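You operate a simulated robot arm through the tools that you are given. There is no shell and no other tool.

The job below is to be done with a simulated robot arm. You get a single attempt, and the scene is never put back.

## Task
Open the grey core box and measure its grey core in the gauge.
Fine: leave the core there with the stop against it.
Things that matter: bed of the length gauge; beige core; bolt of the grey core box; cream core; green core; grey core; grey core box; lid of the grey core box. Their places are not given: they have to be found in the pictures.

The check looks at the end state, three seconds after you hand in, the way a careful person would. Anything else that was tipped, shoved, dropped, spilled or broken makes it a failure.

## Robot
A 7-joint arm with a two-finger parallel gripper, fixed in place. Base frame: the origin is on the floor under the middle of its stand, x ahead of it, y to its left, z up; the work surface is at about z = 800. Units: mm, degrees, N and s.
It reaches about 1112 mm from its shoulder. Its first joint turns from -166.0 to 166.0 degrees. Payload 3.43 kg.
Tool frame: the origin (TCP) lies between the finger pads and is the grasp point; the fingertips stand 34 mm ahead of it; z points along the fingers, y is the line along which they close. Largest opening 128 mm; finger width 24, thickness 12; the body of the gripper, 48 by 130 mm, starts 96 mm behind the TCP.
Orientation is that of the tool frame in the base frame, as a unit quaternion [x, y, z, w]. With the fingers straight down and closing along the base's y, the tool's x points along the base's -x, its y along +y and its z along -z.

## Interface
- The arm moves only by the tool servo_tool. Its argument "series" is a list of rows, each a list of 3 entries, a list of its own where there are three numbers: the closure, from 0 (fully open) to 1 (shut), then the shift along the tool's x, y, z in mm, then the turn, a rotation vector about the tool's x, y, z in degrees. In form: [[gripper, [dx, dy, dz], [wx, wy, wz]], ...]. A call has 1 to 20 rows; each row is the pose to reach, as a shift and turn from the pose commanded when the call began, along the tool's axes at that moment. Rows are played at 5 a second. More than 50 mm and 8.6 degrees between two rows, or a gripper value outside its range, and nothing of the call is played. A pose out of reach is approached as far as the arm can. The call stops where the force on the tool passes 90 N (or 10 N more than at its start, if that is more) or the arm is blocked; 0.2 s more then pass. Each finger travels about 153 mm/s and halts on what it meets, pressing with about 37 N; the grip force reading is that of the motor and also rises with nothing between the fingers. The clock runs only during rows and for 0.2 s after the last one: add rows that repeat a pose to give the fingers time. The reply holds the time, the measured pose of the TCP, the force on the tool along the base axes, the opening and the grip force, in the units named above and with some noise, with the torque about the TCP (base axes, N m) and any sound that the robot's microphone picked up, and new pictures: "views" is both (left out), scene, wrist or none.
- Cameras (640 x 400 px; columns grow to the right, rows downward): "scene" is fixed at [402.3, 649.2, 1604.3]; the picture's right is [-0.97, -0.24, 0.00], its down [-0.19, 0.79, -0.59] and it looks along [0.14, -0.57, -0.81] (base axes); focal length 219 px, centre (320, 200). "wrist" rides on the gripper at [76, -11, -160] in the tool frame; the picture's right is [0.15, 0.99, 0.00], its down [-0.88, 0.13, -0.46] and it looks along [-0.45, 0.07, 0.89] (tool axes); focal length 234 px, centre (320, 200).
- pixel_to_xyz(camera, pixels): there is no depth. For up to 12 entries [column, row, z] of the newest picture of that camera ("zoom" is the newest enlarged one), the place [x, y] in the base frame at which the ray of that pixel passes the height z, good to about 3 mm. It takes no simulated time.
- enlarge(camera, box): a new picture of the part [left, top, right, bottom] of that camera's present view, enlarged. It takes no simulated time.
- close_job(): hands the job in; it is judged then, once.

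Unless the task says otherwise, let go and move clear before handing in.

The tools are called after ">>>" by a JSON object that holds its "api" and its "payload". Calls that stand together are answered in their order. servo_tool: Moves the arm, as the interface text tells. Its arguments: {"type":"object","properties":{"series":{"type":"array","items":{"type":"array"}},"views":{"type":"string","enum":["both","scene","wrist","none"]}},"required":["series"]} The other tools are called the same way: pixel_to_xyz (camera, pixels) gives the place at which the rays of pixels pass given heights; enlarge (camera, box) takes an enlarged picture of a part of a camera's view; close_job () hands the job in.

At the start:

```text
clock: 0.0
ee_pos: [436.5, 283.2, 1320.8]
orientation: [0.0, 1.0, 0.0, -0.001]
ft_force: [-0.2, -0.7, -0.3]
ft_torque: [-0.06, -0.01, 0.01]
finger_gap: 128.0
finger_force: 0.1
```

scene: 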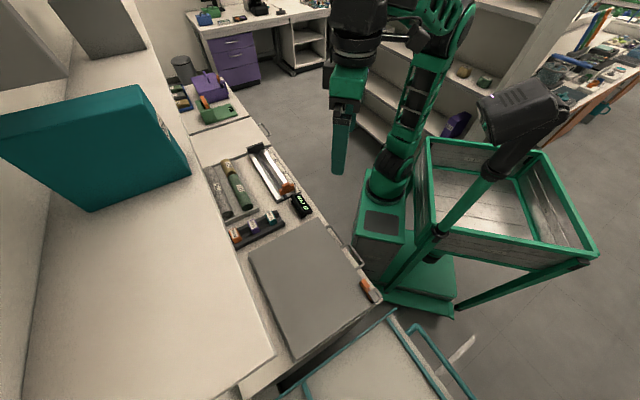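
wrist: 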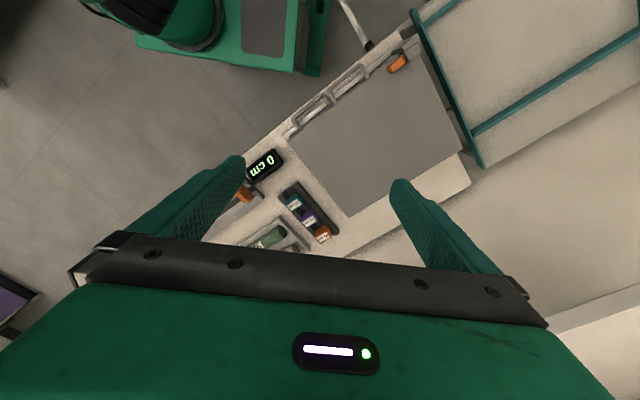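

The scene picture shows a work bench with a tray of cores near (230,190), a gauge near (270,170) with a "0 cm" display at (300,205), and a big grey lid/panel at (310,280). I'll enlarge these regions to see the details.

>>> {"api": "enlarge", "payload": {"camera": "scene", "box": [190, 130, 330, 250]}}

>>> {"api": "enlarge", "payload": {"camera": "scene", "box": [220, 200, 420, 400]}}

>>> {"api": "enlarge", "payload": {"camera": "wrist", "box": [220, 40, 480, 260]}}

```text
3.33 times, centred on (260, 190) of scene
```

zoom: 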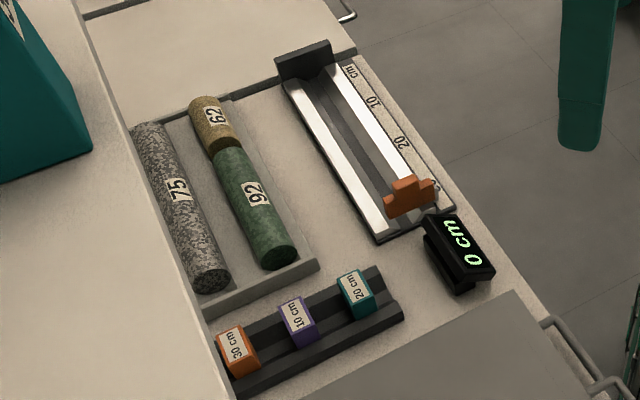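

```text
2.00 times, centred on (320, 300) of scene
```

zoom: 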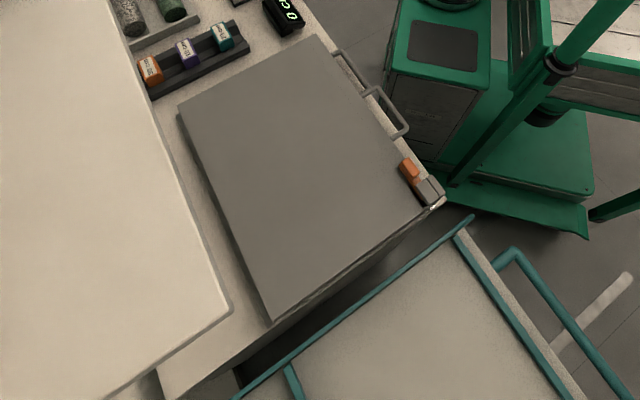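

```text
1.82 times, centred on (350, 150) of wrist
```

zoom: 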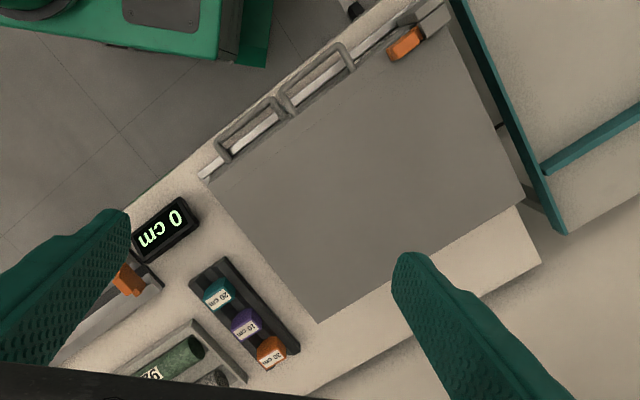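

The big grey panel looks like the core box lid, with an orange bolt near (366,288) in the scene. I'll locate its corners and the gauge at several heights.

>>> {"api": "pixel_to_xyz", "payload": {"camera": "scene", "pixels": [[309, 219, 850], [249, 257, 850], [297, 360, 850], [381, 300, 850], [365, 285, 850], [249, 257, 800], [309, 219, 800], [381, 300, 800], [297, 360, 800], [365, 285, 800]]}}

>>> {"api": "pixel_to_xyz", "payload": {"camera": "wrist", "pixels": [[305, 113, 850], [348, 217, 850], [432, 122, 850], [390, 63, 850], [305, 113, 800], [348, 217, 800], [432, 122, 800], [399, 62, 800], [460, 151, 800], [470, 187, 800]]}}

>>> {"api": "enlarge", "payload": {"camera": "wrist", "box": [330, 20, 490, 120]}}

>>> {"api": "enlarge", "payload": {"camera": "scene", "box": [330, 240, 410, 320]}}

```text
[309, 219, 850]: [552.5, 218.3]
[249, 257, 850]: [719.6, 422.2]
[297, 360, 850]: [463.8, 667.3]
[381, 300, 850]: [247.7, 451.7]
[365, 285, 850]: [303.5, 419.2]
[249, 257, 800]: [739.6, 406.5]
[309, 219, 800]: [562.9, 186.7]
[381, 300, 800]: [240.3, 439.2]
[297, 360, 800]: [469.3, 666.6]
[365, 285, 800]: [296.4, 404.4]
```

```text
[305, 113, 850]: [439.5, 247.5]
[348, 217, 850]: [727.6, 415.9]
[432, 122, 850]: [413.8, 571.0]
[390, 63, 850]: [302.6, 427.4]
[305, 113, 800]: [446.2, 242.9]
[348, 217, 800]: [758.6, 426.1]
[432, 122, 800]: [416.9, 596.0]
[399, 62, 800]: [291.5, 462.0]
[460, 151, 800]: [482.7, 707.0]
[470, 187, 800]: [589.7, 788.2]
```

```text
4.00 times, centred on (410, 70) of wrist
```

zoom: 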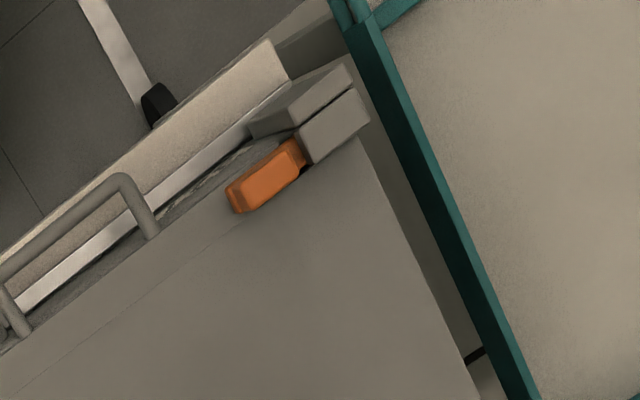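

```text
5.00 times, centred on (370, 280) of scene
```

zoom: 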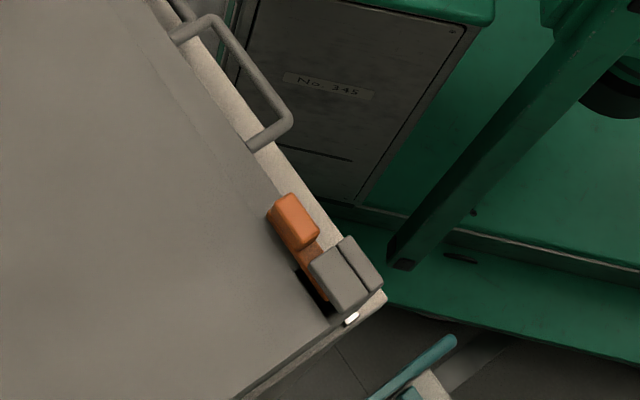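

The lid's corners agree at about z≈845, and the bench edge runs at about 52° to the base axes. I'll turn the tool to line up with the bench and come down for a closer look at the box, bolt and handle.

>>> {"api": "servo_tool", "payload": {"series": [[0, [7, 2, 20], [0, 0, -6.5]], [0, [14, 4, 40], [0, 0, -13]], [0, [21, 6, 60], [0, 0, -19.5]], [0, [28, 8, 80], [0, 0, -26]], [0, [35, 10, 100], [0, 0, -32.5]], [0, [42, 12, 120], [0, 0, -39]], [0, [49, 14, 145], [0, 0, -45.5]], [0, [56, 17, 170], [0, 0, -52.5]], [0, [56, 17, 170], [0, 0, -52.5]]]}}

```text
clock: 2.0
ee_pos: [366.2, 299.6, 1155.4]
orientation: [-0.443, 0.896, -0.003, 0.006]
ft_force: [-0.6, -0.4, -0.1]
ft_torque: [0.02, 0.03, -0.01]
finger_gap: 127.8
finger_force: 0.0
```

scene: 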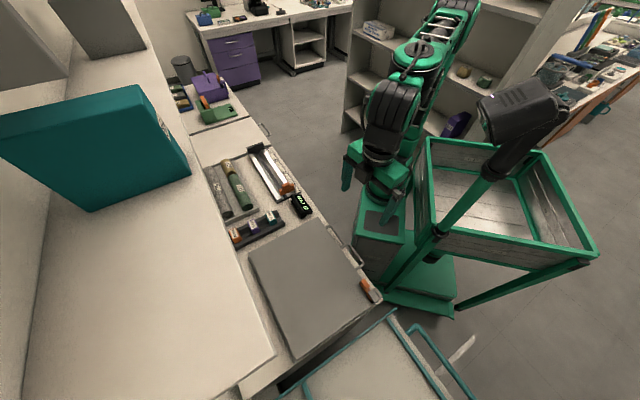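
wrist: 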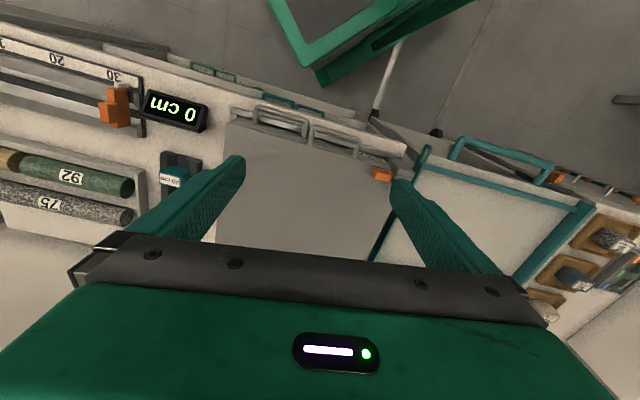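

The wrist view now shows the box at (310,190), the bolt at (382,174) and two handles at (280,120) and (335,135). I'll zoom in.

>>> {"api": "enlarge", "payload": {"camera": "wrist", "box": [210, 90, 410, 220]}}

>>> {"api": "enlarge", "payload": {"camera": "wrist", "box": [340, 120, 420, 200]}}

>>> {"api": "enlarge", "payload": {"camera": "scene", "box": [230, 210, 400, 370]}}

```text
3.08 times, centred on (310, 155) of wrist
```

zoom: 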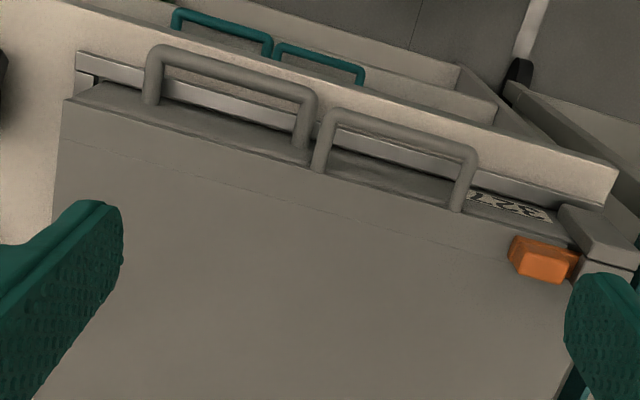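

```text
5.00 times, centred on (380, 160) of wrist
```

zoom: 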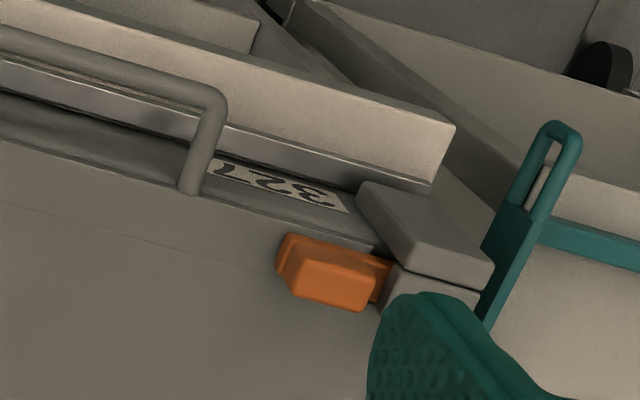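

```text
2.50 times, centred on (315, 290) of scene
```

zoom: 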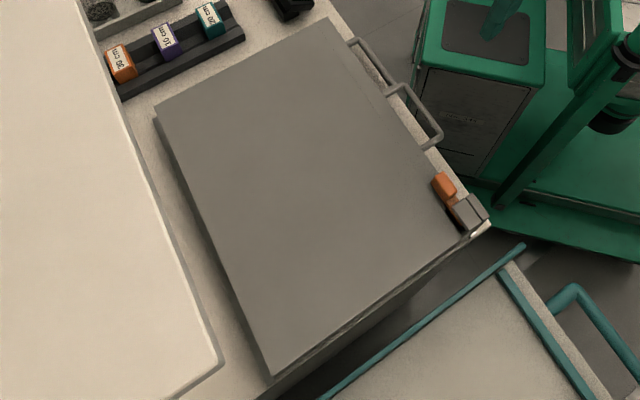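

The front of the box shows a label at (355,160) and two grey handles projecting toward the robot, but I can't tell which one is on the lid. I'll tilt the camera forward and come closer to see the front face.

>>> {"api": "servo_tool", "payload": {"series": [[0, [10, -3, 25], [0, -5, 0]], [0, [20, -6, 50], [0, -10, 0]], [0, [30, -9, 75], [0, -15, 0]], [0, [40, -12, 100], [0, -20, 0]], [0, [48, -15, 128], [0, -25, 0]], [0, [54, -17, 155], [0, -30, 0]], [0, [54, -17, 155], [0, -30, 0]]], "views": "both"}}

```text
clock: 3.6
ee_pos: [349.9, 250.8, 1004.7]
orientation: [-0.427, 0.865, 0.112, 0.238]
ft_force: [-0.7, -0.1, 0.0]
ft_torque: [-0.01, -0.02, 0.01]
finger_gap: 127.9
finger_force: 0.0
out of reach, approached as far as the arm can: row 6, 7
```

scene: 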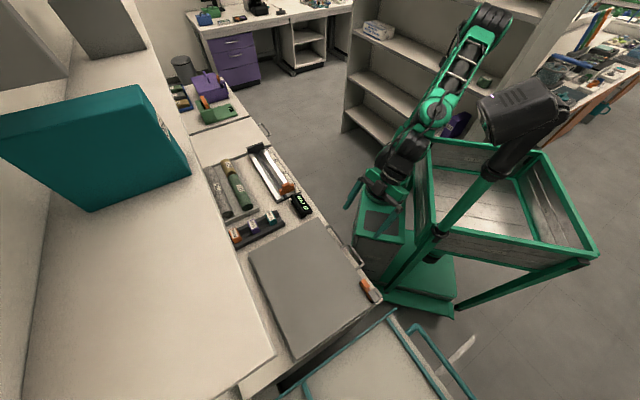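
wrist: 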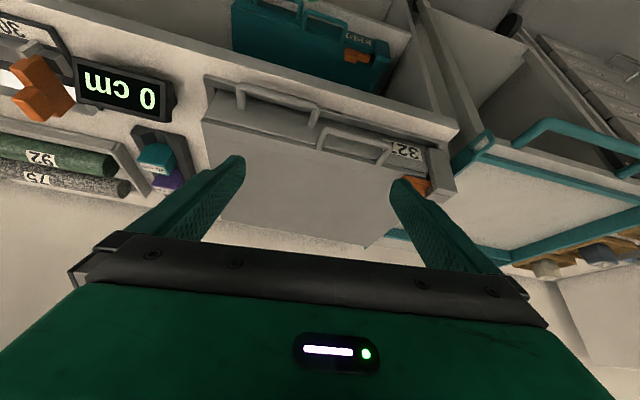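

>>> {"api": "enlarge", "payload": {"camera": "wrist", "box": [190, 70, 470, 230]}}

>>> {"api": "enlarge", "payload": {"camera": "wrist", "box": [360, 110, 470, 200]}}

>>> {"api": "enlarge", "payload": {"camera": "wrist", "box": [220, 0, 420, 110]}}

```text
2.29 times, centred on (330, 150) of wrist
```

zoom: 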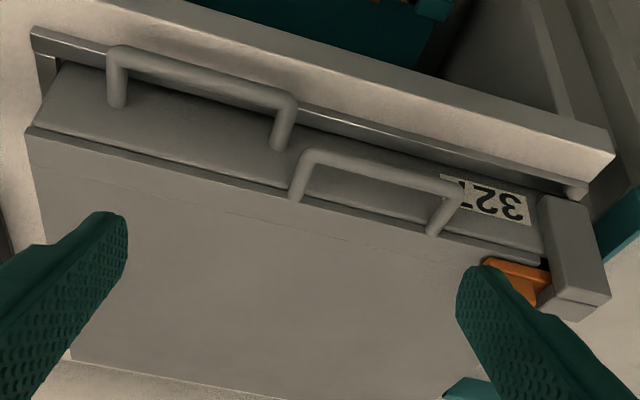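

```text
4.44 times, centred on (415, 155) of wrist
```

zoom: 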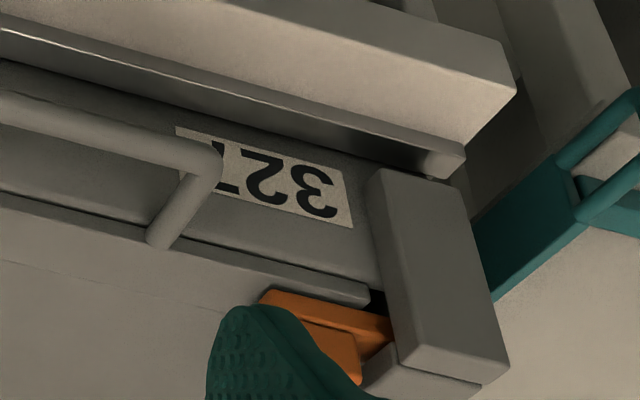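

```text
3.20 times, centred on (320, 55) of wrist
```

zoom: 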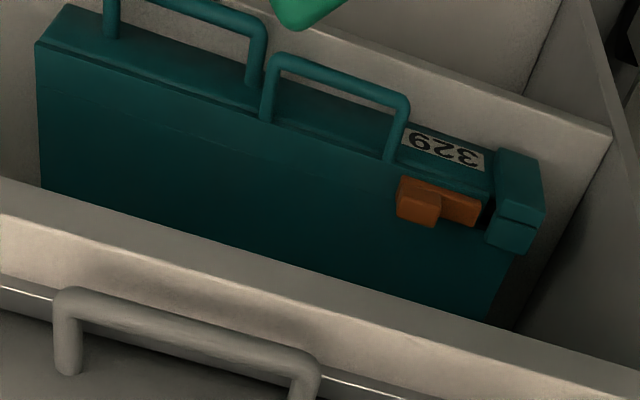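

Now it's clear: a briefcase-style box with a handle on the body (270,95), a handle on the lid (350,145), and an orange bolt that slides into the corner block at (440,170). I'll go above the bolt for a precise look.

>>> {"api": "servo_tool", "payload": {"series": [[0, [-16, 23, 12], [0, 5, 0]], [0, [-31, 47, 24], [0, 10, 0]], [0, [-47, 70, 36], [0, 15, 0]], [0, [-62, 94, 48], [0, 20, 0]], [0, [-78, 118, 60], [0, 25, 0]], [0, [-94, 141, 71], [0, 30, 0]], [0, [-94, 141, 71], [0, 30, 0]]], "views": "both"}}

```text
clock: 5.2
ee_pos: [309.2, 428.6, 989.4]
orientation: [-0.443, 0.896, -0.002, 0.005]
ft_force: [-0.3, -0.1, 0.4]
ft_torque: [0.0, -0.01, -0.01]
finger_gap: 128.2
finger_force: 0.0
```

scene: 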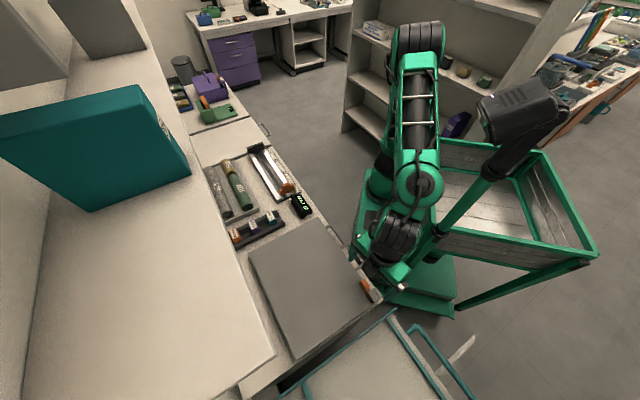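
wrist: 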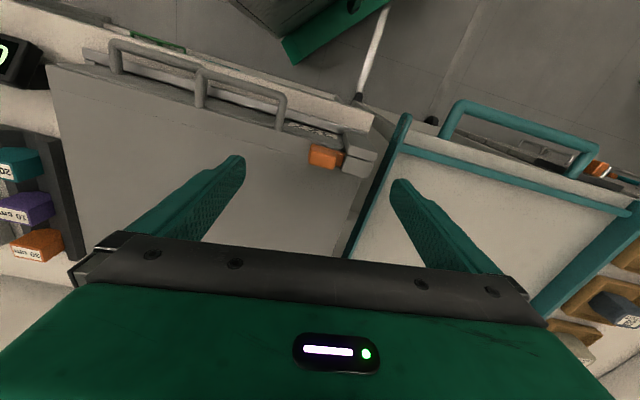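

The bolt is at (325,156) next to the corner block at (355,160). I'll zoom in and locate the lid edges and bolt.

>>> {"api": "enlarge", "payload": {"camera": "wrist", "box": [280, 110, 400, 190]}}

>>> {"api": "pixel_to_xyz", "payload": {"camera": "wrist", "pixels": [[48, 67, 850], [340, 147, 850], [325, 156, 850], [325, 156, 860], [48, 67, 840], [340, 147, 840]]}}

>>> {"api": "pixel_to_xyz", "payload": {"camera": "scene", "pixels": [[309, 219, 840], [323, 215, 840], [249, 257, 840], [297, 360, 840], [324, 214, 800]]}}

```text
5.00 times, centred on (340, 150) of wrist
```

zoom: 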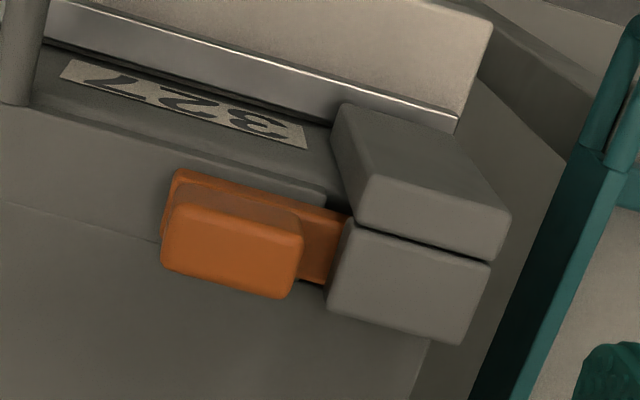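

```text
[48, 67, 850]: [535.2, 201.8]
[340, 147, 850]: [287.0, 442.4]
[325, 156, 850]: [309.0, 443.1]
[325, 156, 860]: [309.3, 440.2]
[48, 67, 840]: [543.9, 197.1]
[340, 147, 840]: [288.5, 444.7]
```

```text
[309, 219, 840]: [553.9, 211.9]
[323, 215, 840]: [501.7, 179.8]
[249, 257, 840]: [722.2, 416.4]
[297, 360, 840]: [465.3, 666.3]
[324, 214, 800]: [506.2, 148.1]
```

The lid front edge direction is nearer 136° than 142°. I'll refine with corner pixels in both cameras.

>>> {"api": "pixel_to_xyz", "payload": {"camera": "scene", "pixels": [[317, 218, 850], [249.8, 251.2, 850], [295.8, 361.2, 850], [317, 218, 860], [249.8, 251.2, 860], [295.8, 361.2, 860], [317, 218, 840], [249.8, 251.2, 840], [295.8, 361.2, 840]]}}

>>> {"api": "enlarge", "payload": {"camera": "wrist", "box": [20, 30, 180, 130]}}

>>> {"api": "enlarge", "payload": {"camera": "scene", "box": [340, 250, 400, 310]}}

```text
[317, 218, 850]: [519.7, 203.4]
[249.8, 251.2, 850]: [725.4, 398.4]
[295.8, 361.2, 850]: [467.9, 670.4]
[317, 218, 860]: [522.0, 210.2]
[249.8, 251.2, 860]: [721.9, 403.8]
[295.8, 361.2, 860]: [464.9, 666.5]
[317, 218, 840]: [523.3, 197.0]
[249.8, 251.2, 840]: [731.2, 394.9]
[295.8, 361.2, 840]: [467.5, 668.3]
```

```text
4.00 times, centred on (100, 80) of wrist
```

zoom: 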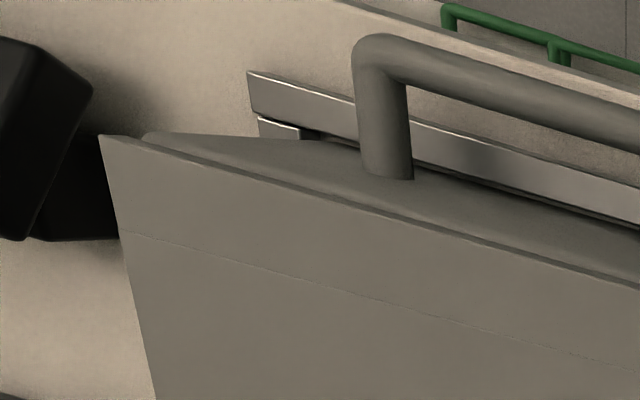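

```text
6.67 times, centred on (370, 280) of scene
```

zoom: 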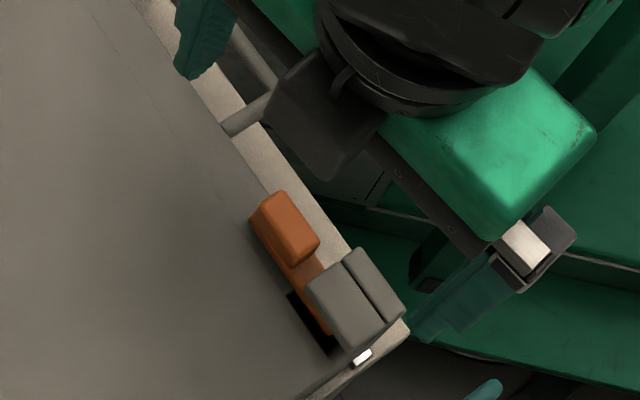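

Comparing both cameras, the lid top seems to be at about z≈865 and the knob top higher. I'll refine with heights near 870–890.

>>> {"api": "pixel_to_xyz", "payload": {"camera": "wrist", "pixels": [[326, 161, 880], [326, 161, 890], [45, 63.8, 860], [45, 63.8, 870], [313, 157, 885], [340, 158, 885], [338, 169, 885], [313, 164, 885], [365, 179, 870], [346, 174, 870], [352, 155, 870]]}}

>>> {"api": "pixel_to_xyz", "payload": {"camera": "scene", "pixels": [[365, 284, 880], [365, 284, 890], [317, 218, 860], [317, 218, 870], [359.5, 282.5, 885], [364.5, 278.8, 885], [370, 286, 885], [366, 289.5, 885], [370, 292.5, 870], [380, 293, 870]]}}

```text
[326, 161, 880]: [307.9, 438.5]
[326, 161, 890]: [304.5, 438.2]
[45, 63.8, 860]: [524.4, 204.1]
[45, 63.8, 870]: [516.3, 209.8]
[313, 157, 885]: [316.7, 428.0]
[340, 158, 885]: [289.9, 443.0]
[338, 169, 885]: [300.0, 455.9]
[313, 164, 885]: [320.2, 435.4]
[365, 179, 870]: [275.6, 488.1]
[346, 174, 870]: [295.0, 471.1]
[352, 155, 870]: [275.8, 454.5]
```

```text
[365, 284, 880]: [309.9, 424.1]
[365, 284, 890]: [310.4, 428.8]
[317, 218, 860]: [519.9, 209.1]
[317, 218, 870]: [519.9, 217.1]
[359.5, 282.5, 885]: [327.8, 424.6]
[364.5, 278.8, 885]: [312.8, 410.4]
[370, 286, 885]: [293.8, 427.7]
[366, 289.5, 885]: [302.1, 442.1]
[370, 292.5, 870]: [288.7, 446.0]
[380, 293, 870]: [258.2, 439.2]
```

The lid top is at z≈865, the bench's depth axis is about 44°, and the knob is near (307,434,890). I'll rotate the tool so the fingers close across the bench edge, hover over the knob, and look again.

>>> {"api": "servo_tool", "payload": {"series": [[0, [0, 0, 2], [0, 0, -8.16]], [0, [0, 0, 4], [0, 0, -16.32]], [0, [0, 0, 6], [0, 0, -24.48]], [0, [0, 0, 8], [0, 0, -32.64]], [0, [0, 0, 10], [0, 0, -40.8]], [0, [0, 0, 12], [0, 0, -48.96]], [0, [0, 0, 14], [0, 0, -57.12]], [0, [0, 0, 16], [0, 0, -65.28]], [0, [0, 0, 18], [0, 0, -73.44]], [0, [0, 0, 20], [0, 0, -81.6]], [0, [0, 0, 20], [0, 0, -81.6]]], "views": "both"}}

```text
clock: 7.6
ee_pos: [307.6, 430.1, 970.3]
orientation: [0.921, -0.389, 0.006, -0.003]
ft_force: [0.2, 0.6, -0.6]
ft_torque: [-0.01, -0.02, 0.01]
finger_gap: 127.8
finger_force: 0.1
```

scene: 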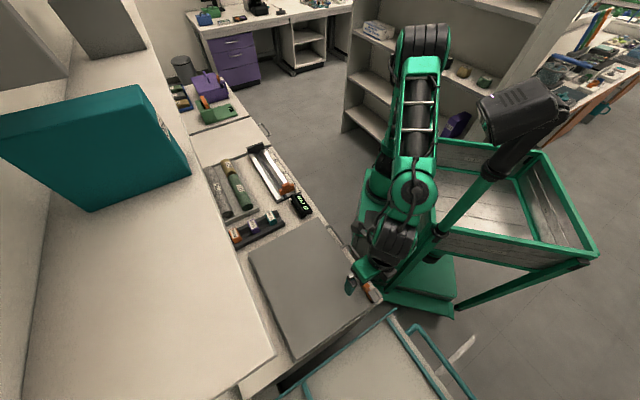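
wrist: 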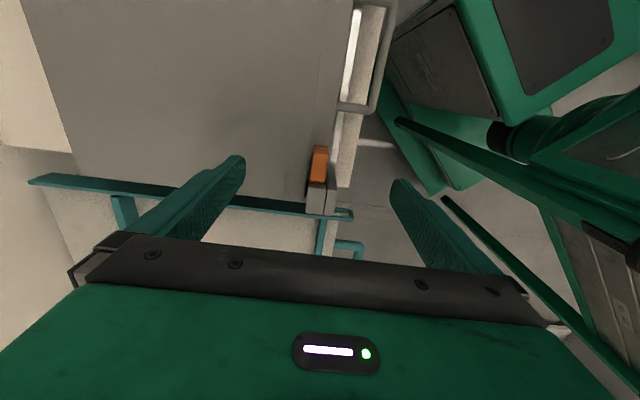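

The bolt knob is now at (319,165) between the fingers. I'll zoom in to get its exact footprint.

>>> {"api": "enlarge", "payload": {"camera": "wrist", "box": [280, 130, 360, 220]}}

>>> {"api": "pixel_to_xyz", "payload": {"camera": "wrist", "pixels": [[319, 165, 880], [319, 165, 890], [313, 146, 865], [328, 146, 865]]}}

```text
4.44 times, centred on (320, 175) of wrist
```

zoom: 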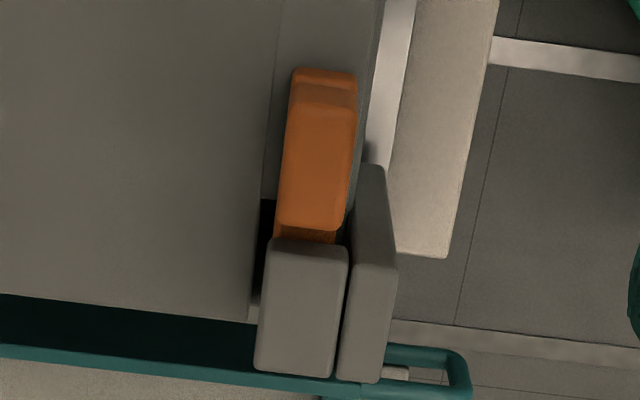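

```text
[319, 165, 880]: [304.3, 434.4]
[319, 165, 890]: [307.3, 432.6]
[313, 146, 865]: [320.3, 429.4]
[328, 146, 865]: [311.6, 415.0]
```

The knob top centre is at pixel (319.5,167), about 6 mm toward the block from the TCP. I'll descend over it with the fingers half closed and check clearance.

>>> {"api": "servo_tool", "payload": {"series": [[0.2, [-5.7, -1.2, 20], [0, 0, 0]], [0.4, [-5.7, -1.2, 40], [0, 0, 0]], [0.5, [-5.7, -1.2, 55], [0, 0, 0]], [0.5, [-5.7, -1.2, 62], [0, 0, 0]], [0.5, [-5.7, -1.2, 62], [0, 0, 0]]], "views": "both"}}

```text
clock: 8.8
ee_pos: [305.9, 434.9, 907.8]
orientation: [0.921, -0.39, 0.005, -0.002]
ft_force: [-0.5, 0.5, -0.5]
ft_torque: [-0.01, 0.05, 0.02]
finger_gap: 63.8
finger_force: 0.1
```

scene: 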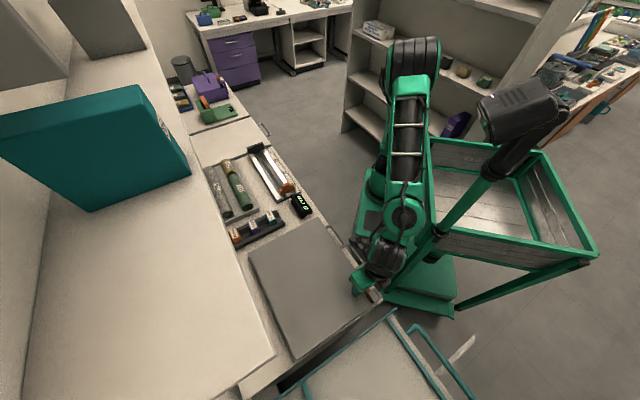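
wrist: 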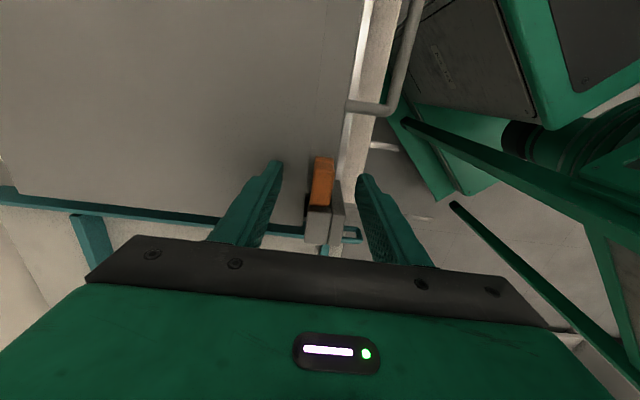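

>>> {"api": "enlarge", "payload": {"camera": "wrist", "box": [240, 130, 400, 250]}}

```text
3.33 times, centred on (320, 190) of wrist
```

zoom: 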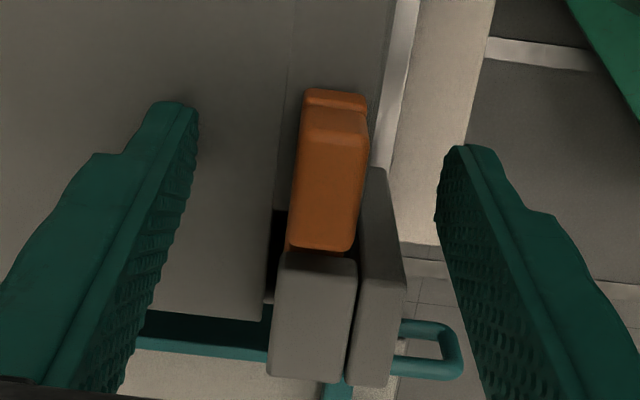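

The fingers straddle the knob, centred along its length, with the tips just above the lid. I'll close on it.

>>> {"api": "servo_tool", "payload": {"series": [[0.75, [0, 0, 0], [0, 0, 0]], [1, [0, 0, 0], [0, 0, 0]], [1, [0, 0, 0], [0, 0, 0]], [1, [0, 0, 0], [0, 0, 0]]], "views": "wrist"}}

```text
clock: 9.8
ee_pos: [306.0, 434.8, 908.6]
orientation: [0.921, -0.389, 0.005, -0.004]
ft_force: [-7.1, -4.1, 0.9]
ft_torque: [-0.77, 0.3, 0.71]
finger_gap: 15.3
finger_force: 37.2
```

wrist: 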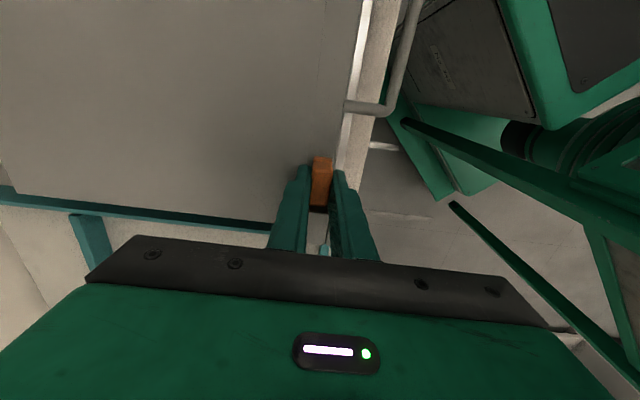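

The knob is gripped (gap 15.3 mm, 37 N). I'll slide it away from the corner block (tool +x) in small steps.

>>> {"api": "servo_tool", "payload": {"series": [[1, [4, 0, 0], [0, 0, 0]], [1, [8, 0, 0], [0, 0, 0]], [1, [12, 0, 0], [0, 0, 0]], [1, [16, 0, 0], [0, 0, 0]], [1, [20, 0, 0], [0, 0, 0]], [1, [20, 0, 0], [0, 0, 0]]], "views": "wrist"}}

```text
clock: 11.2
ee_pos: [320.6, 421.1, 907.7]
orientation: [0.921, -0.39, 0.005, -0.003]
ft_force: [0.3, 1.1, 0.0]
ft_torque: [-0.35, 0.46, 0.73]
finger_gap: 14.9
finger_force: 36.7
```

wrist: 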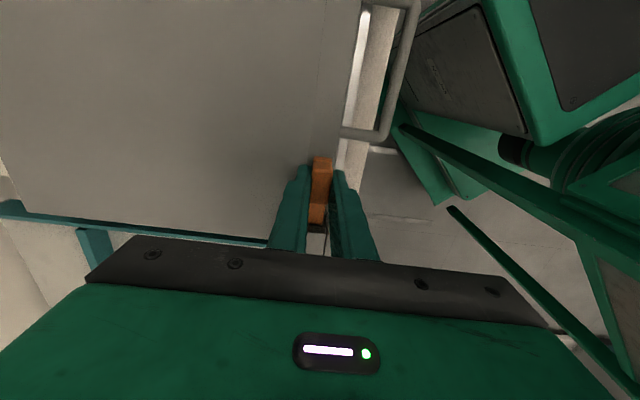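

The knob slid 20 mm with almost no force and stays between the pads at (320,175). I'll continue until it meets its end stop.

>>> {"api": "servo_tool", "payload": {"series": [[1, [4, 0, 0], [0, 0, 0]], [1, [8, 0, 0], [0, 0, 0]], [1, [12, 0, 0], [0, 0, 0]], [1, [16, 0, 0], [0, 0, 0]], [1, [20, 0, 0], [0, 0, 0]], [1, [20, 0, 0], [0, 0, 0]]], "views": "wrist"}}

>>> {"api": "enlarge", "payload": {"camera": "wrist", "box": [240, 130, 400, 250]}}

```text
clock: 12.6
ee_pos: [332.0, 408.6, 909.7]
orientation: [0.922, -0.387, 0.004, -0.003]
ft_force: [-27.5, 21.6, -0.6]
ft_torque: [-0.03, 0.89, 0.63]
finger_gap: 15.6
finger_force: 37.1
```

wrist: 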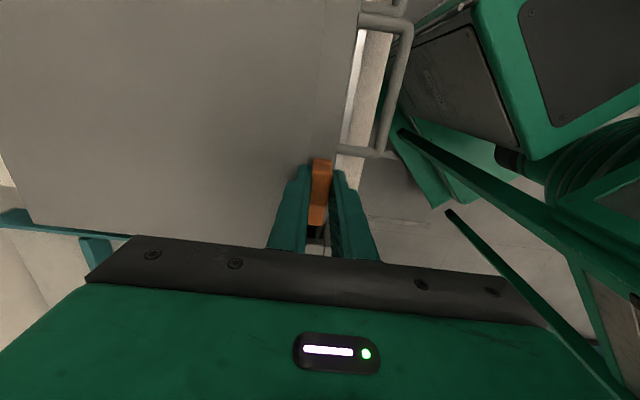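

```text
3.33 times, centred on (320, 190) of wrist
```

zoom: 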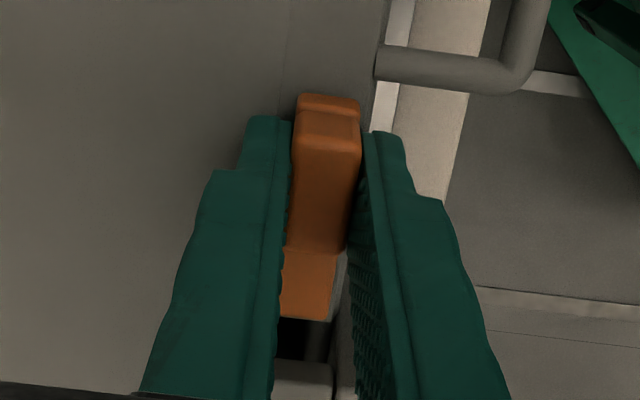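

The bolt reached its end stop after about 37 mm (35 N resistance) and a gap shows between bar and block at zoom (305,350). I'll release, rise, and look at the lid handle.

>>> {"api": "servo_tool", "payload": {"series": [[1, [-3, 0, 0], [0, 0, 0]], [0.6, [-3, 0, 0], [0, 0, 0]], [0.5, [-3, 0, 0], [0, 0, 0]], [0.5, [-3, 0, -30], [0, 0, 0]], [0.5, [-3, 0, -70], [0, 0, 0]], [0.5, [20, 0, -110], [0, 0, 0]], [0.5, [50, 0, -140], [0, 0, 0]], [0.5, [80, 0, -150], [0, 0, 0]], [0.5, [80, 0, -150], [0, 0, 0]]], "views": "both"}}

>>> {"api": "enlarge", "payload": {"camera": "wrist", "box": [240, 60, 440, 220]}}

```text
clock: 14.6
ee_pos: [387.6, 347.1, 1060.2]
orientation: [0.921, -0.39, 0.006, -0.003]
ft_force: [-0.2, 0.5, -0.1]
ft_torque: [-0.01, 0.0, 0.05]
finger_gap: 64.2
finger_force: 0.0
```

scene: 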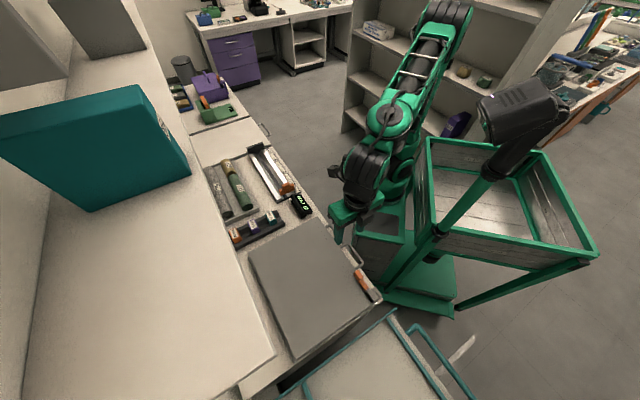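
wrist: 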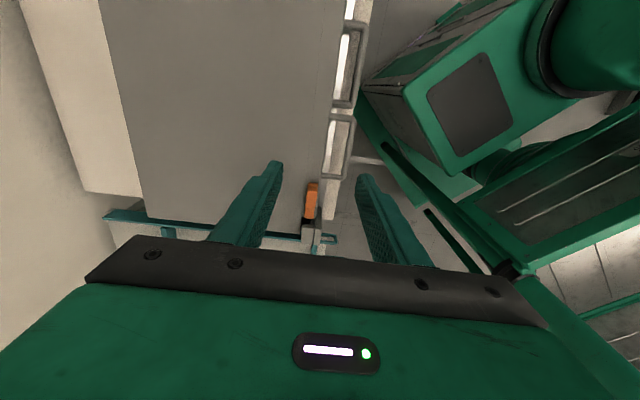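

```text
2.50 times, centred on (340, 140) of wrist
```

zoom: 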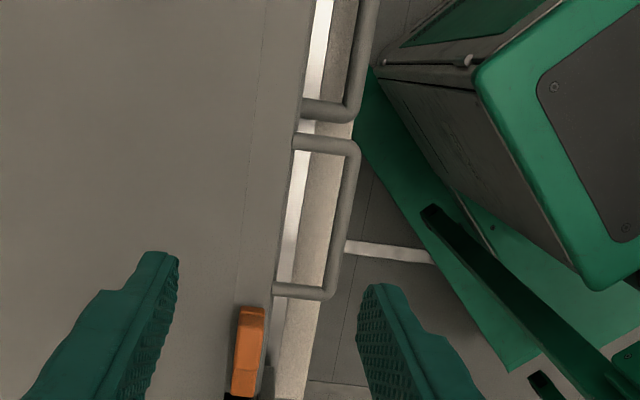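

The handle on the lid runs between legs at (332,116) and (322,176), with its bar near (348,147). I'll compute its position at plausible heights from both cameras.

>>> {"api": "pixel_to_xyz", "payload": {"camera": "wrist", "pixels": [[348, 147, 850], [348, 147, 860], [354, 122, 855], [342, 174, 855], [332, 116, 855], [322, 176, 855], [331, 110, 865], [319, 178, 865]]}}

>>> {"api": "enlarge", "payload": {"camera": "scene", "box": [310, 210, 390, 310]}}

```text
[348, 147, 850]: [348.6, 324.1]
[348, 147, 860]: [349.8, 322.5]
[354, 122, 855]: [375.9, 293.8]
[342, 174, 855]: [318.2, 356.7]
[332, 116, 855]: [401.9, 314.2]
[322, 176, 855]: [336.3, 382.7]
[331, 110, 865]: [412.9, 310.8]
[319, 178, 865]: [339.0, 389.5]
```

```text
4.00 times, centred on (350, 260) of scene
```

zoom: 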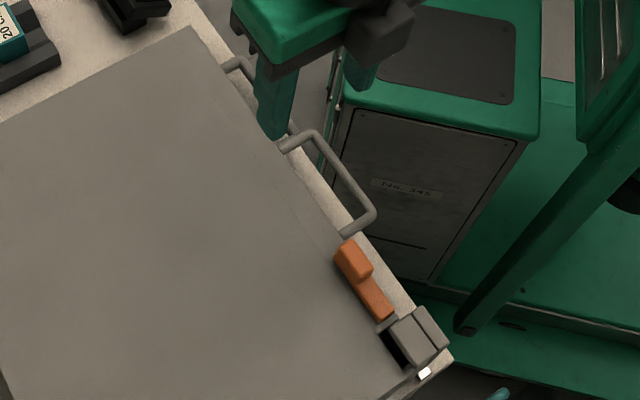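

>>> {"api": "pixel_to_xyz", "payload": {"camera": "scene", "pixels": [[356.75, 253, 840], [356.75, 253, 850], [356.75, 253, 860], [341.25, 246.75, 855], [355.75, 268.75, 855], [349.5, 243.3, 855], [363.7, 263, 855]]}}

```text
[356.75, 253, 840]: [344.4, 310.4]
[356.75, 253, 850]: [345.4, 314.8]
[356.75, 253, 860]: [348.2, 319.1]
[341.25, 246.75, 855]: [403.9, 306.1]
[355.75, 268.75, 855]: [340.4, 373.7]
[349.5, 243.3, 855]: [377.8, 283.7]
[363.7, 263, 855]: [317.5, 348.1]
```

Both cameras put the handle bar centre near (349,321) at z≈860, about 87 mm long and 30 mm off the lid edge. Before lifting I want to know what stands behind the box, so I'll look at the left part of the wrist view.

>>> {"api": "enlarge", "payload": {"camera": "wrist", "box": [0, 0, 240, 240]}}

>>> {"api": "enlarge", "payload": {"camera": "scene", "box": [160, 130, 320, 400]}}

>>> {"api": "pixel_to_xyz", "payload": {"camera": "scene", "pixels": [[274, 351, 800], [274, 351, 900], [274, 351, 1000], [274, 351, 1100], [185, 150, 800], [185, 150, 900], [185, 150, 1000], [185, 150, 1100]]}}

>>> {"api": "pixel_to_xyz", "payload": {"camera": "wrist", "pixels": [[20, 0, 800], [85, 190, 800], [20, 0, 900], [85, 190, 900], [20, 0, 1000], [85, 190, 1000], [142, 197, 800]]}}

```text
1.67 times, centred on (120, 120) of wrist
```

zoom: 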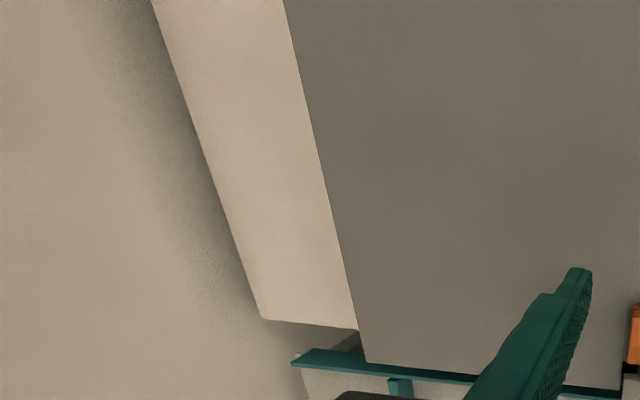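

```text
1.48 times, centred on (240, 265) of scene
```

zoom: 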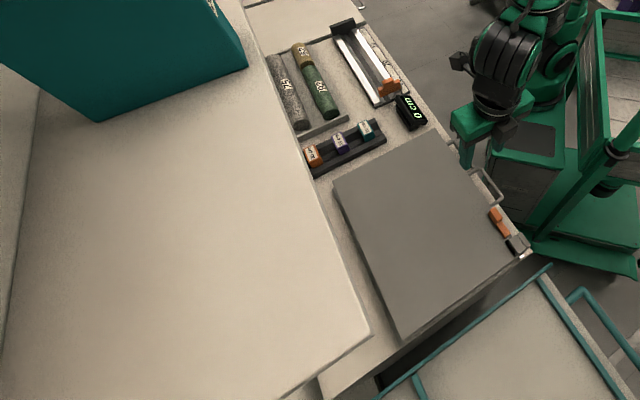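

```text
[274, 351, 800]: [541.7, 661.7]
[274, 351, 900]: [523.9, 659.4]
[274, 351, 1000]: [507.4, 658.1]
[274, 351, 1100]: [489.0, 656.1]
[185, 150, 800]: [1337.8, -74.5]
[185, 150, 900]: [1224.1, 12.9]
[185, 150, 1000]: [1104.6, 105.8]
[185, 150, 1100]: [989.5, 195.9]
```

```text
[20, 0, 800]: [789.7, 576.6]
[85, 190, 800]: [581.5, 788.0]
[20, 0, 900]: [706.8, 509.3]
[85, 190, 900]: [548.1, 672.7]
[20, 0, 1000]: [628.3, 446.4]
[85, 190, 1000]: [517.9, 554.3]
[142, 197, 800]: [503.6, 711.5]
```

The scene suggests a shelf overhanging behind the box. I'll find its height by requiring its front edge to be parallel to the bench.

>>> {"api": "pixel_to_xyz", "payload": {"camera": "scene", "pixels": [[189.3, 177.2, 1000], [189.3, 177.2, 1200], [189.3, 177.2, 1300], [189.3, 177.2, 1400], [273.8, 350, 1000], [273.8, 350, 1200], [273.8, 350, 1300], [273.8, 350, 1400], [230, 260, 1200], [230, 260, 1300], [230, 260, 1400], [230, 260, 1000]]}}

```text
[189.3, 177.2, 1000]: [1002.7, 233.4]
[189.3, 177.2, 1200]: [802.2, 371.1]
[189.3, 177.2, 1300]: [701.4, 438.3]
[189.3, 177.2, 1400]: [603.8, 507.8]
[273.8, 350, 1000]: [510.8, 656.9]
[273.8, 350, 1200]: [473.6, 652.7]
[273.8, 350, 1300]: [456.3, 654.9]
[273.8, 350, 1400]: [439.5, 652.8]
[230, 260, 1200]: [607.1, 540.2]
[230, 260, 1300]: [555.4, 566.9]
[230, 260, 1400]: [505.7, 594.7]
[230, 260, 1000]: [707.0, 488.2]
```

The shelf edge works out at z≈1315 and v≈790 (right above the lid's hinge line), so near full opening the hand must lean back toward the robot. Next I'll hover over the lid handle to fix its position.

>>> {"api": "servo_tool", "payload": {"series": [[0.5, [-3, 15, 40], [0, 0, 0]], [0.5, [-6, 30, 80], [0, 0, 0]], [0.5, [-8.3, 43.8, 120], [0, 0, 0]], [0.5, [-8.3, 43.8, 120], [0, 0, 0]]], "views": "both"}}

>>> {"api": "enlarge", "payload": {"camera": "wrist", "box": [220, 80, 420, 240]}}

```text
clock: 15.6
ee_pos: [351.7, 324.8, 938.6]
orientation: [0.921, -0.39, 0.006, -0.003]
ft_force: [-0.7, -0.8, 0.1]
ft_torque: [-0.04, -0.01, -0.04]
finger_gap: 64.1
finger_force: 0.1
```

scene: 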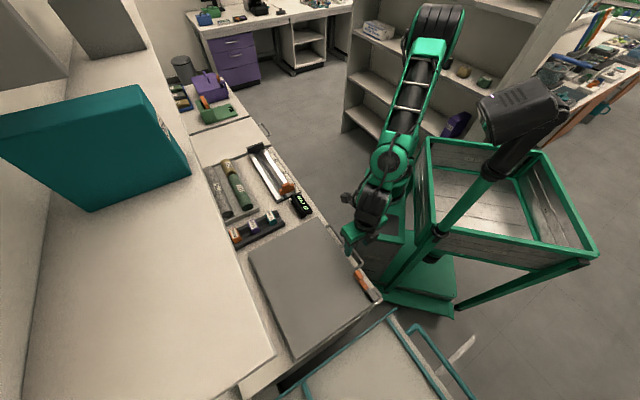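
wrist: 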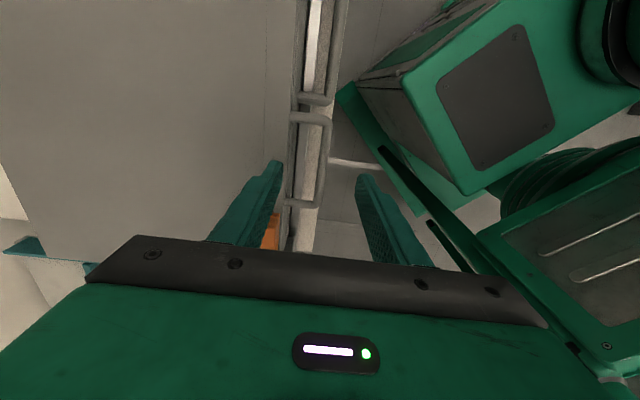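

```text
2.50 times, centred on (320, 160) of wrist
```

zoom: 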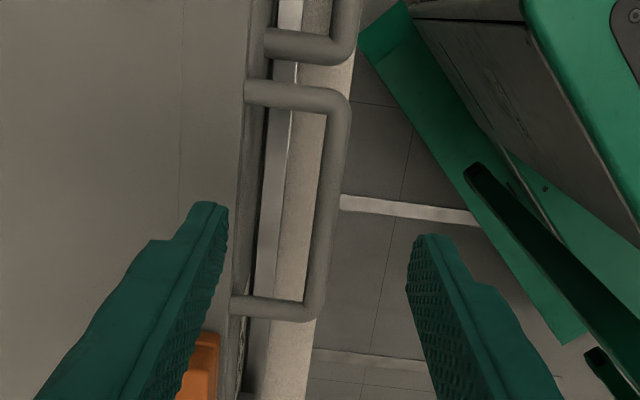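

The bar centre is at pixel (323,162), so 4 mm toward the robot from the TCP. I'll narrow the fingers to 24 mm and lower them around the bar, checking on the way.

>>> {"api": "servo_tool", "payload": {"series": [[0.7, [0, 2, 0], [0, 0, 0]], [0.81, [0, 4, 0], [0, 0, 0]], [0.81, [0, 4, 10], [0, 0, 0]], [0.81, [0, 4, 20], [0, 0, 0]], [0.81, [0, 4, 28], [0, 0, 0]], [0.81, [0, 4, 28], [0, 0, 0]]], "views": "wrist"}}

>>> {"api": "enlarge", "payload": {"camera": "wrist", "box": [260, 100, 380, 220]}}

```text
clock: 17.0
ee_pos: [350.3, 322.7, 910.4]
orientation: [0.921, -0.39, 0.005, -0.003]
ft_force: [0.1, -0.5, 0.5]
ft_torque: [0.01, -0.04, 0.03]
finger_gap: 24.7
finger_force: 0.0
```

wrist: 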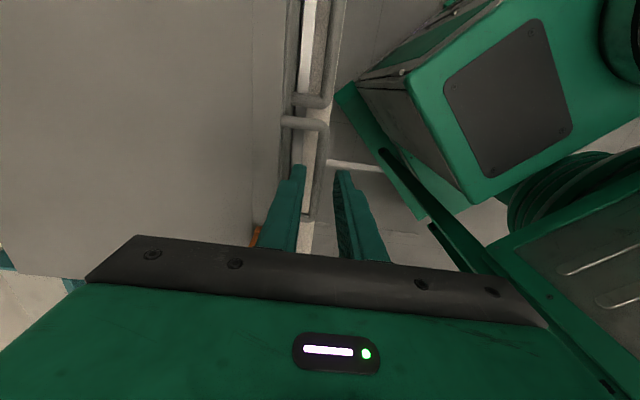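

```text
3.33 times, centred on (320, 160) of wrist
```

zoom: 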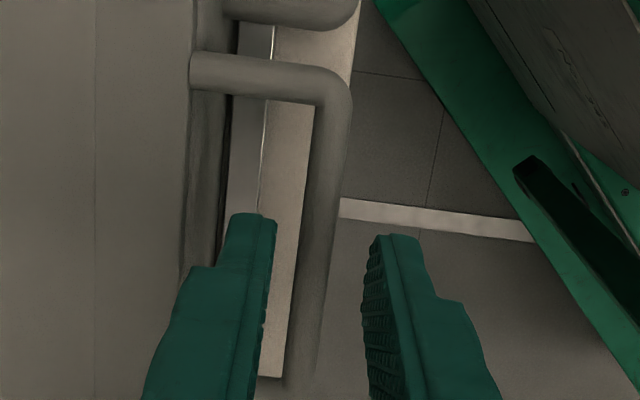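

The bar at zoom x≈318 is centred between the fingertips. I'll lower the remaining 26 mm and close.

>>> {"api": "servo_tool", "payload": {"series": [[0.81, [0, 0, 9], [0, 0, 0]], [0.81, [0, 0, 18], [0, 0, 0]], [0.81, [0, 0, 26], [0, 0, 0]], [0.81, [0, 0, 26], [0, 0, 0]]], "views": "wrist"}}

>>> {"api": "enlarge", "payload": {"camera": "wrist", "box": [260, 100, 380, 220]}}

```text
clock: 18.0
ee_pos: [350.5, 321.5, 884.5]
orientation: [0.921, -0.39, 0.006, -0.002]
ft_force: [0.7, -0.5, 0.0]
ft_torque: [0.02, 0.01, -0.01]
finger_gap: 24.3
finger_force: 0.1
```

wrist: 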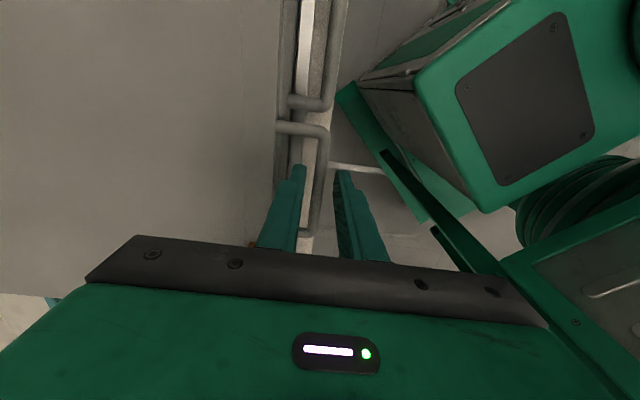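

```text
3.33 times, centred on (320, 160) of wrist
```

zoom: 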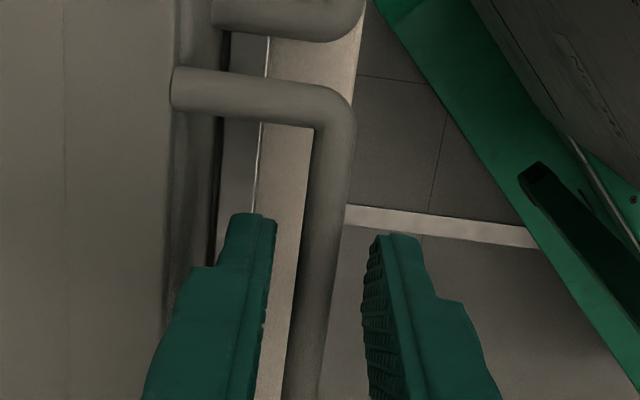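

The bar lies between the fingers. I'll go 7 mm lower to get more pad on the bar, then grip.

>>> {"api": "servo_tool", "payload": {"series": [[0.81, [0, 0, 4], [0, 0, 0]], [0.81, [0, 0, 7], [0, 0, 0]], [0.9, [0, 0, 7], [0, 0, 0]], [1, [0, 0, 7], [0, 0, 0]], [1, [0, 0, 7], [0, 0, 0]], [1, [0, 0, 7], [0, 0, 0]]], "views": "wrist"}}

>>> {"api": "enlarge", "payload": {"camera": "wrist", "box": [260, 100, 380, 220]}}

```text
clock: 19.4
ee_pos: [350.2, 321.5, 877.3]
orientation: [0.921, -0.39, 0.005, -0.002]
ft_force: [7.4, 10.2, 0.3]
ft_torque: [0.2, 0.07, 0.76]
finger_gap: 9.2
finger_force: 36.8
```

wrist: 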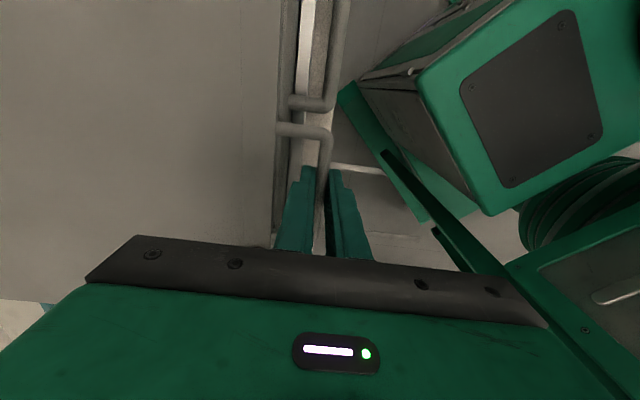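

```text
3.33 times, centred on (320, 160) of wrist
```

zoom: 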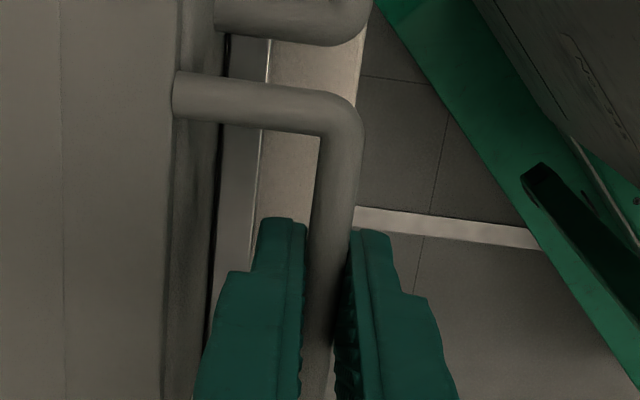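

The handle bar is gripped (gap 9.2 mm). I'll lift gently 15 mm first to see that the lid is free.

>>> {"api": "servo_tool", "payload": {"series": [[1, [0, 0, -5], [0, 0, 0]], [1, [0, 0, -10], [0, 0, 0]], [1, [0, 0, -15], [0, 0, 0]], [1, [0, 0, -15], [0, 0, 0]]], "views": "both"}}

```text
clock: 20.4
ee_pos: [349.7, 322.4, 892.8]
orientation: [0.921, -0.39, 0.005, -0.002]
ft_force: [8.3, 8.7, 0.4]
ft_torque: [0.17, 0.04, 0.78]
finger_gap: 9.3
finger_force: 37.0
```

scene: 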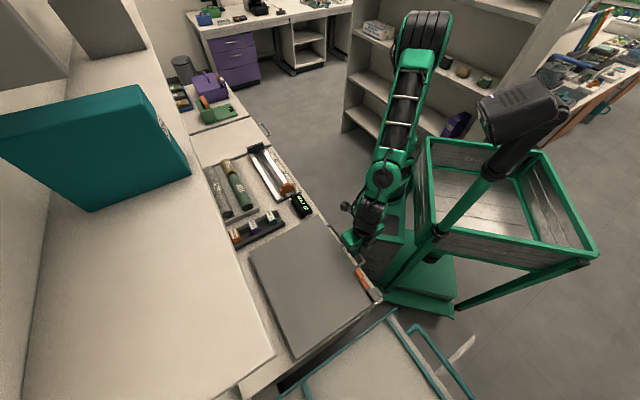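
wrist: 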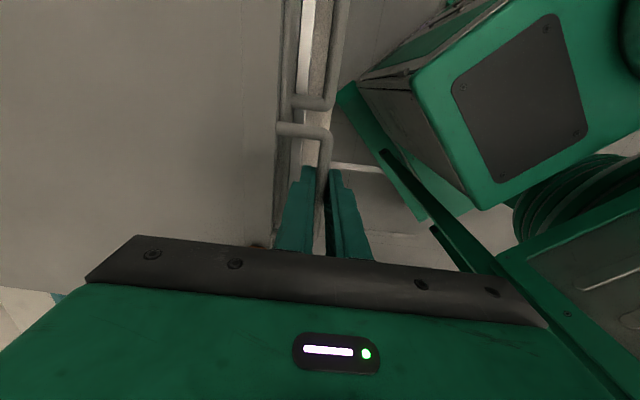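

>>> {"api": "enlarge", "payload": {"camera": "wrist", "box": [260, 100, 380, 220]}}

>>> {"api": "enlarge", "payload": {"camera": "scene", "box": [310, 210, 390, 310]}}

```text
3.33 times, centred on (320, 160) of wrist
```

zoom: 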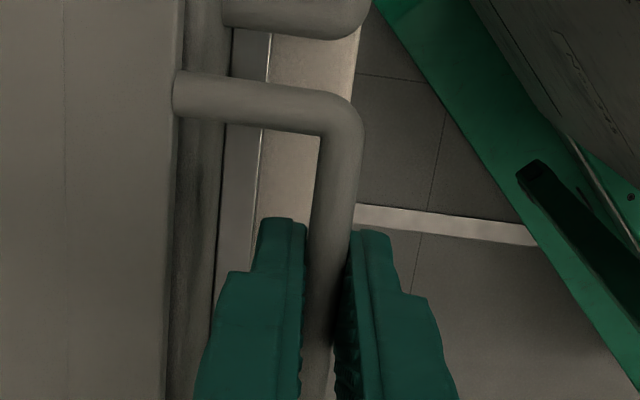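

```text
4.00 times, centred on (350, 260) of scene
```

zoom: 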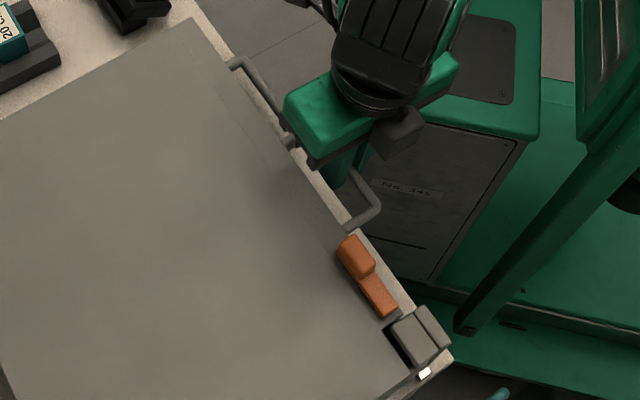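

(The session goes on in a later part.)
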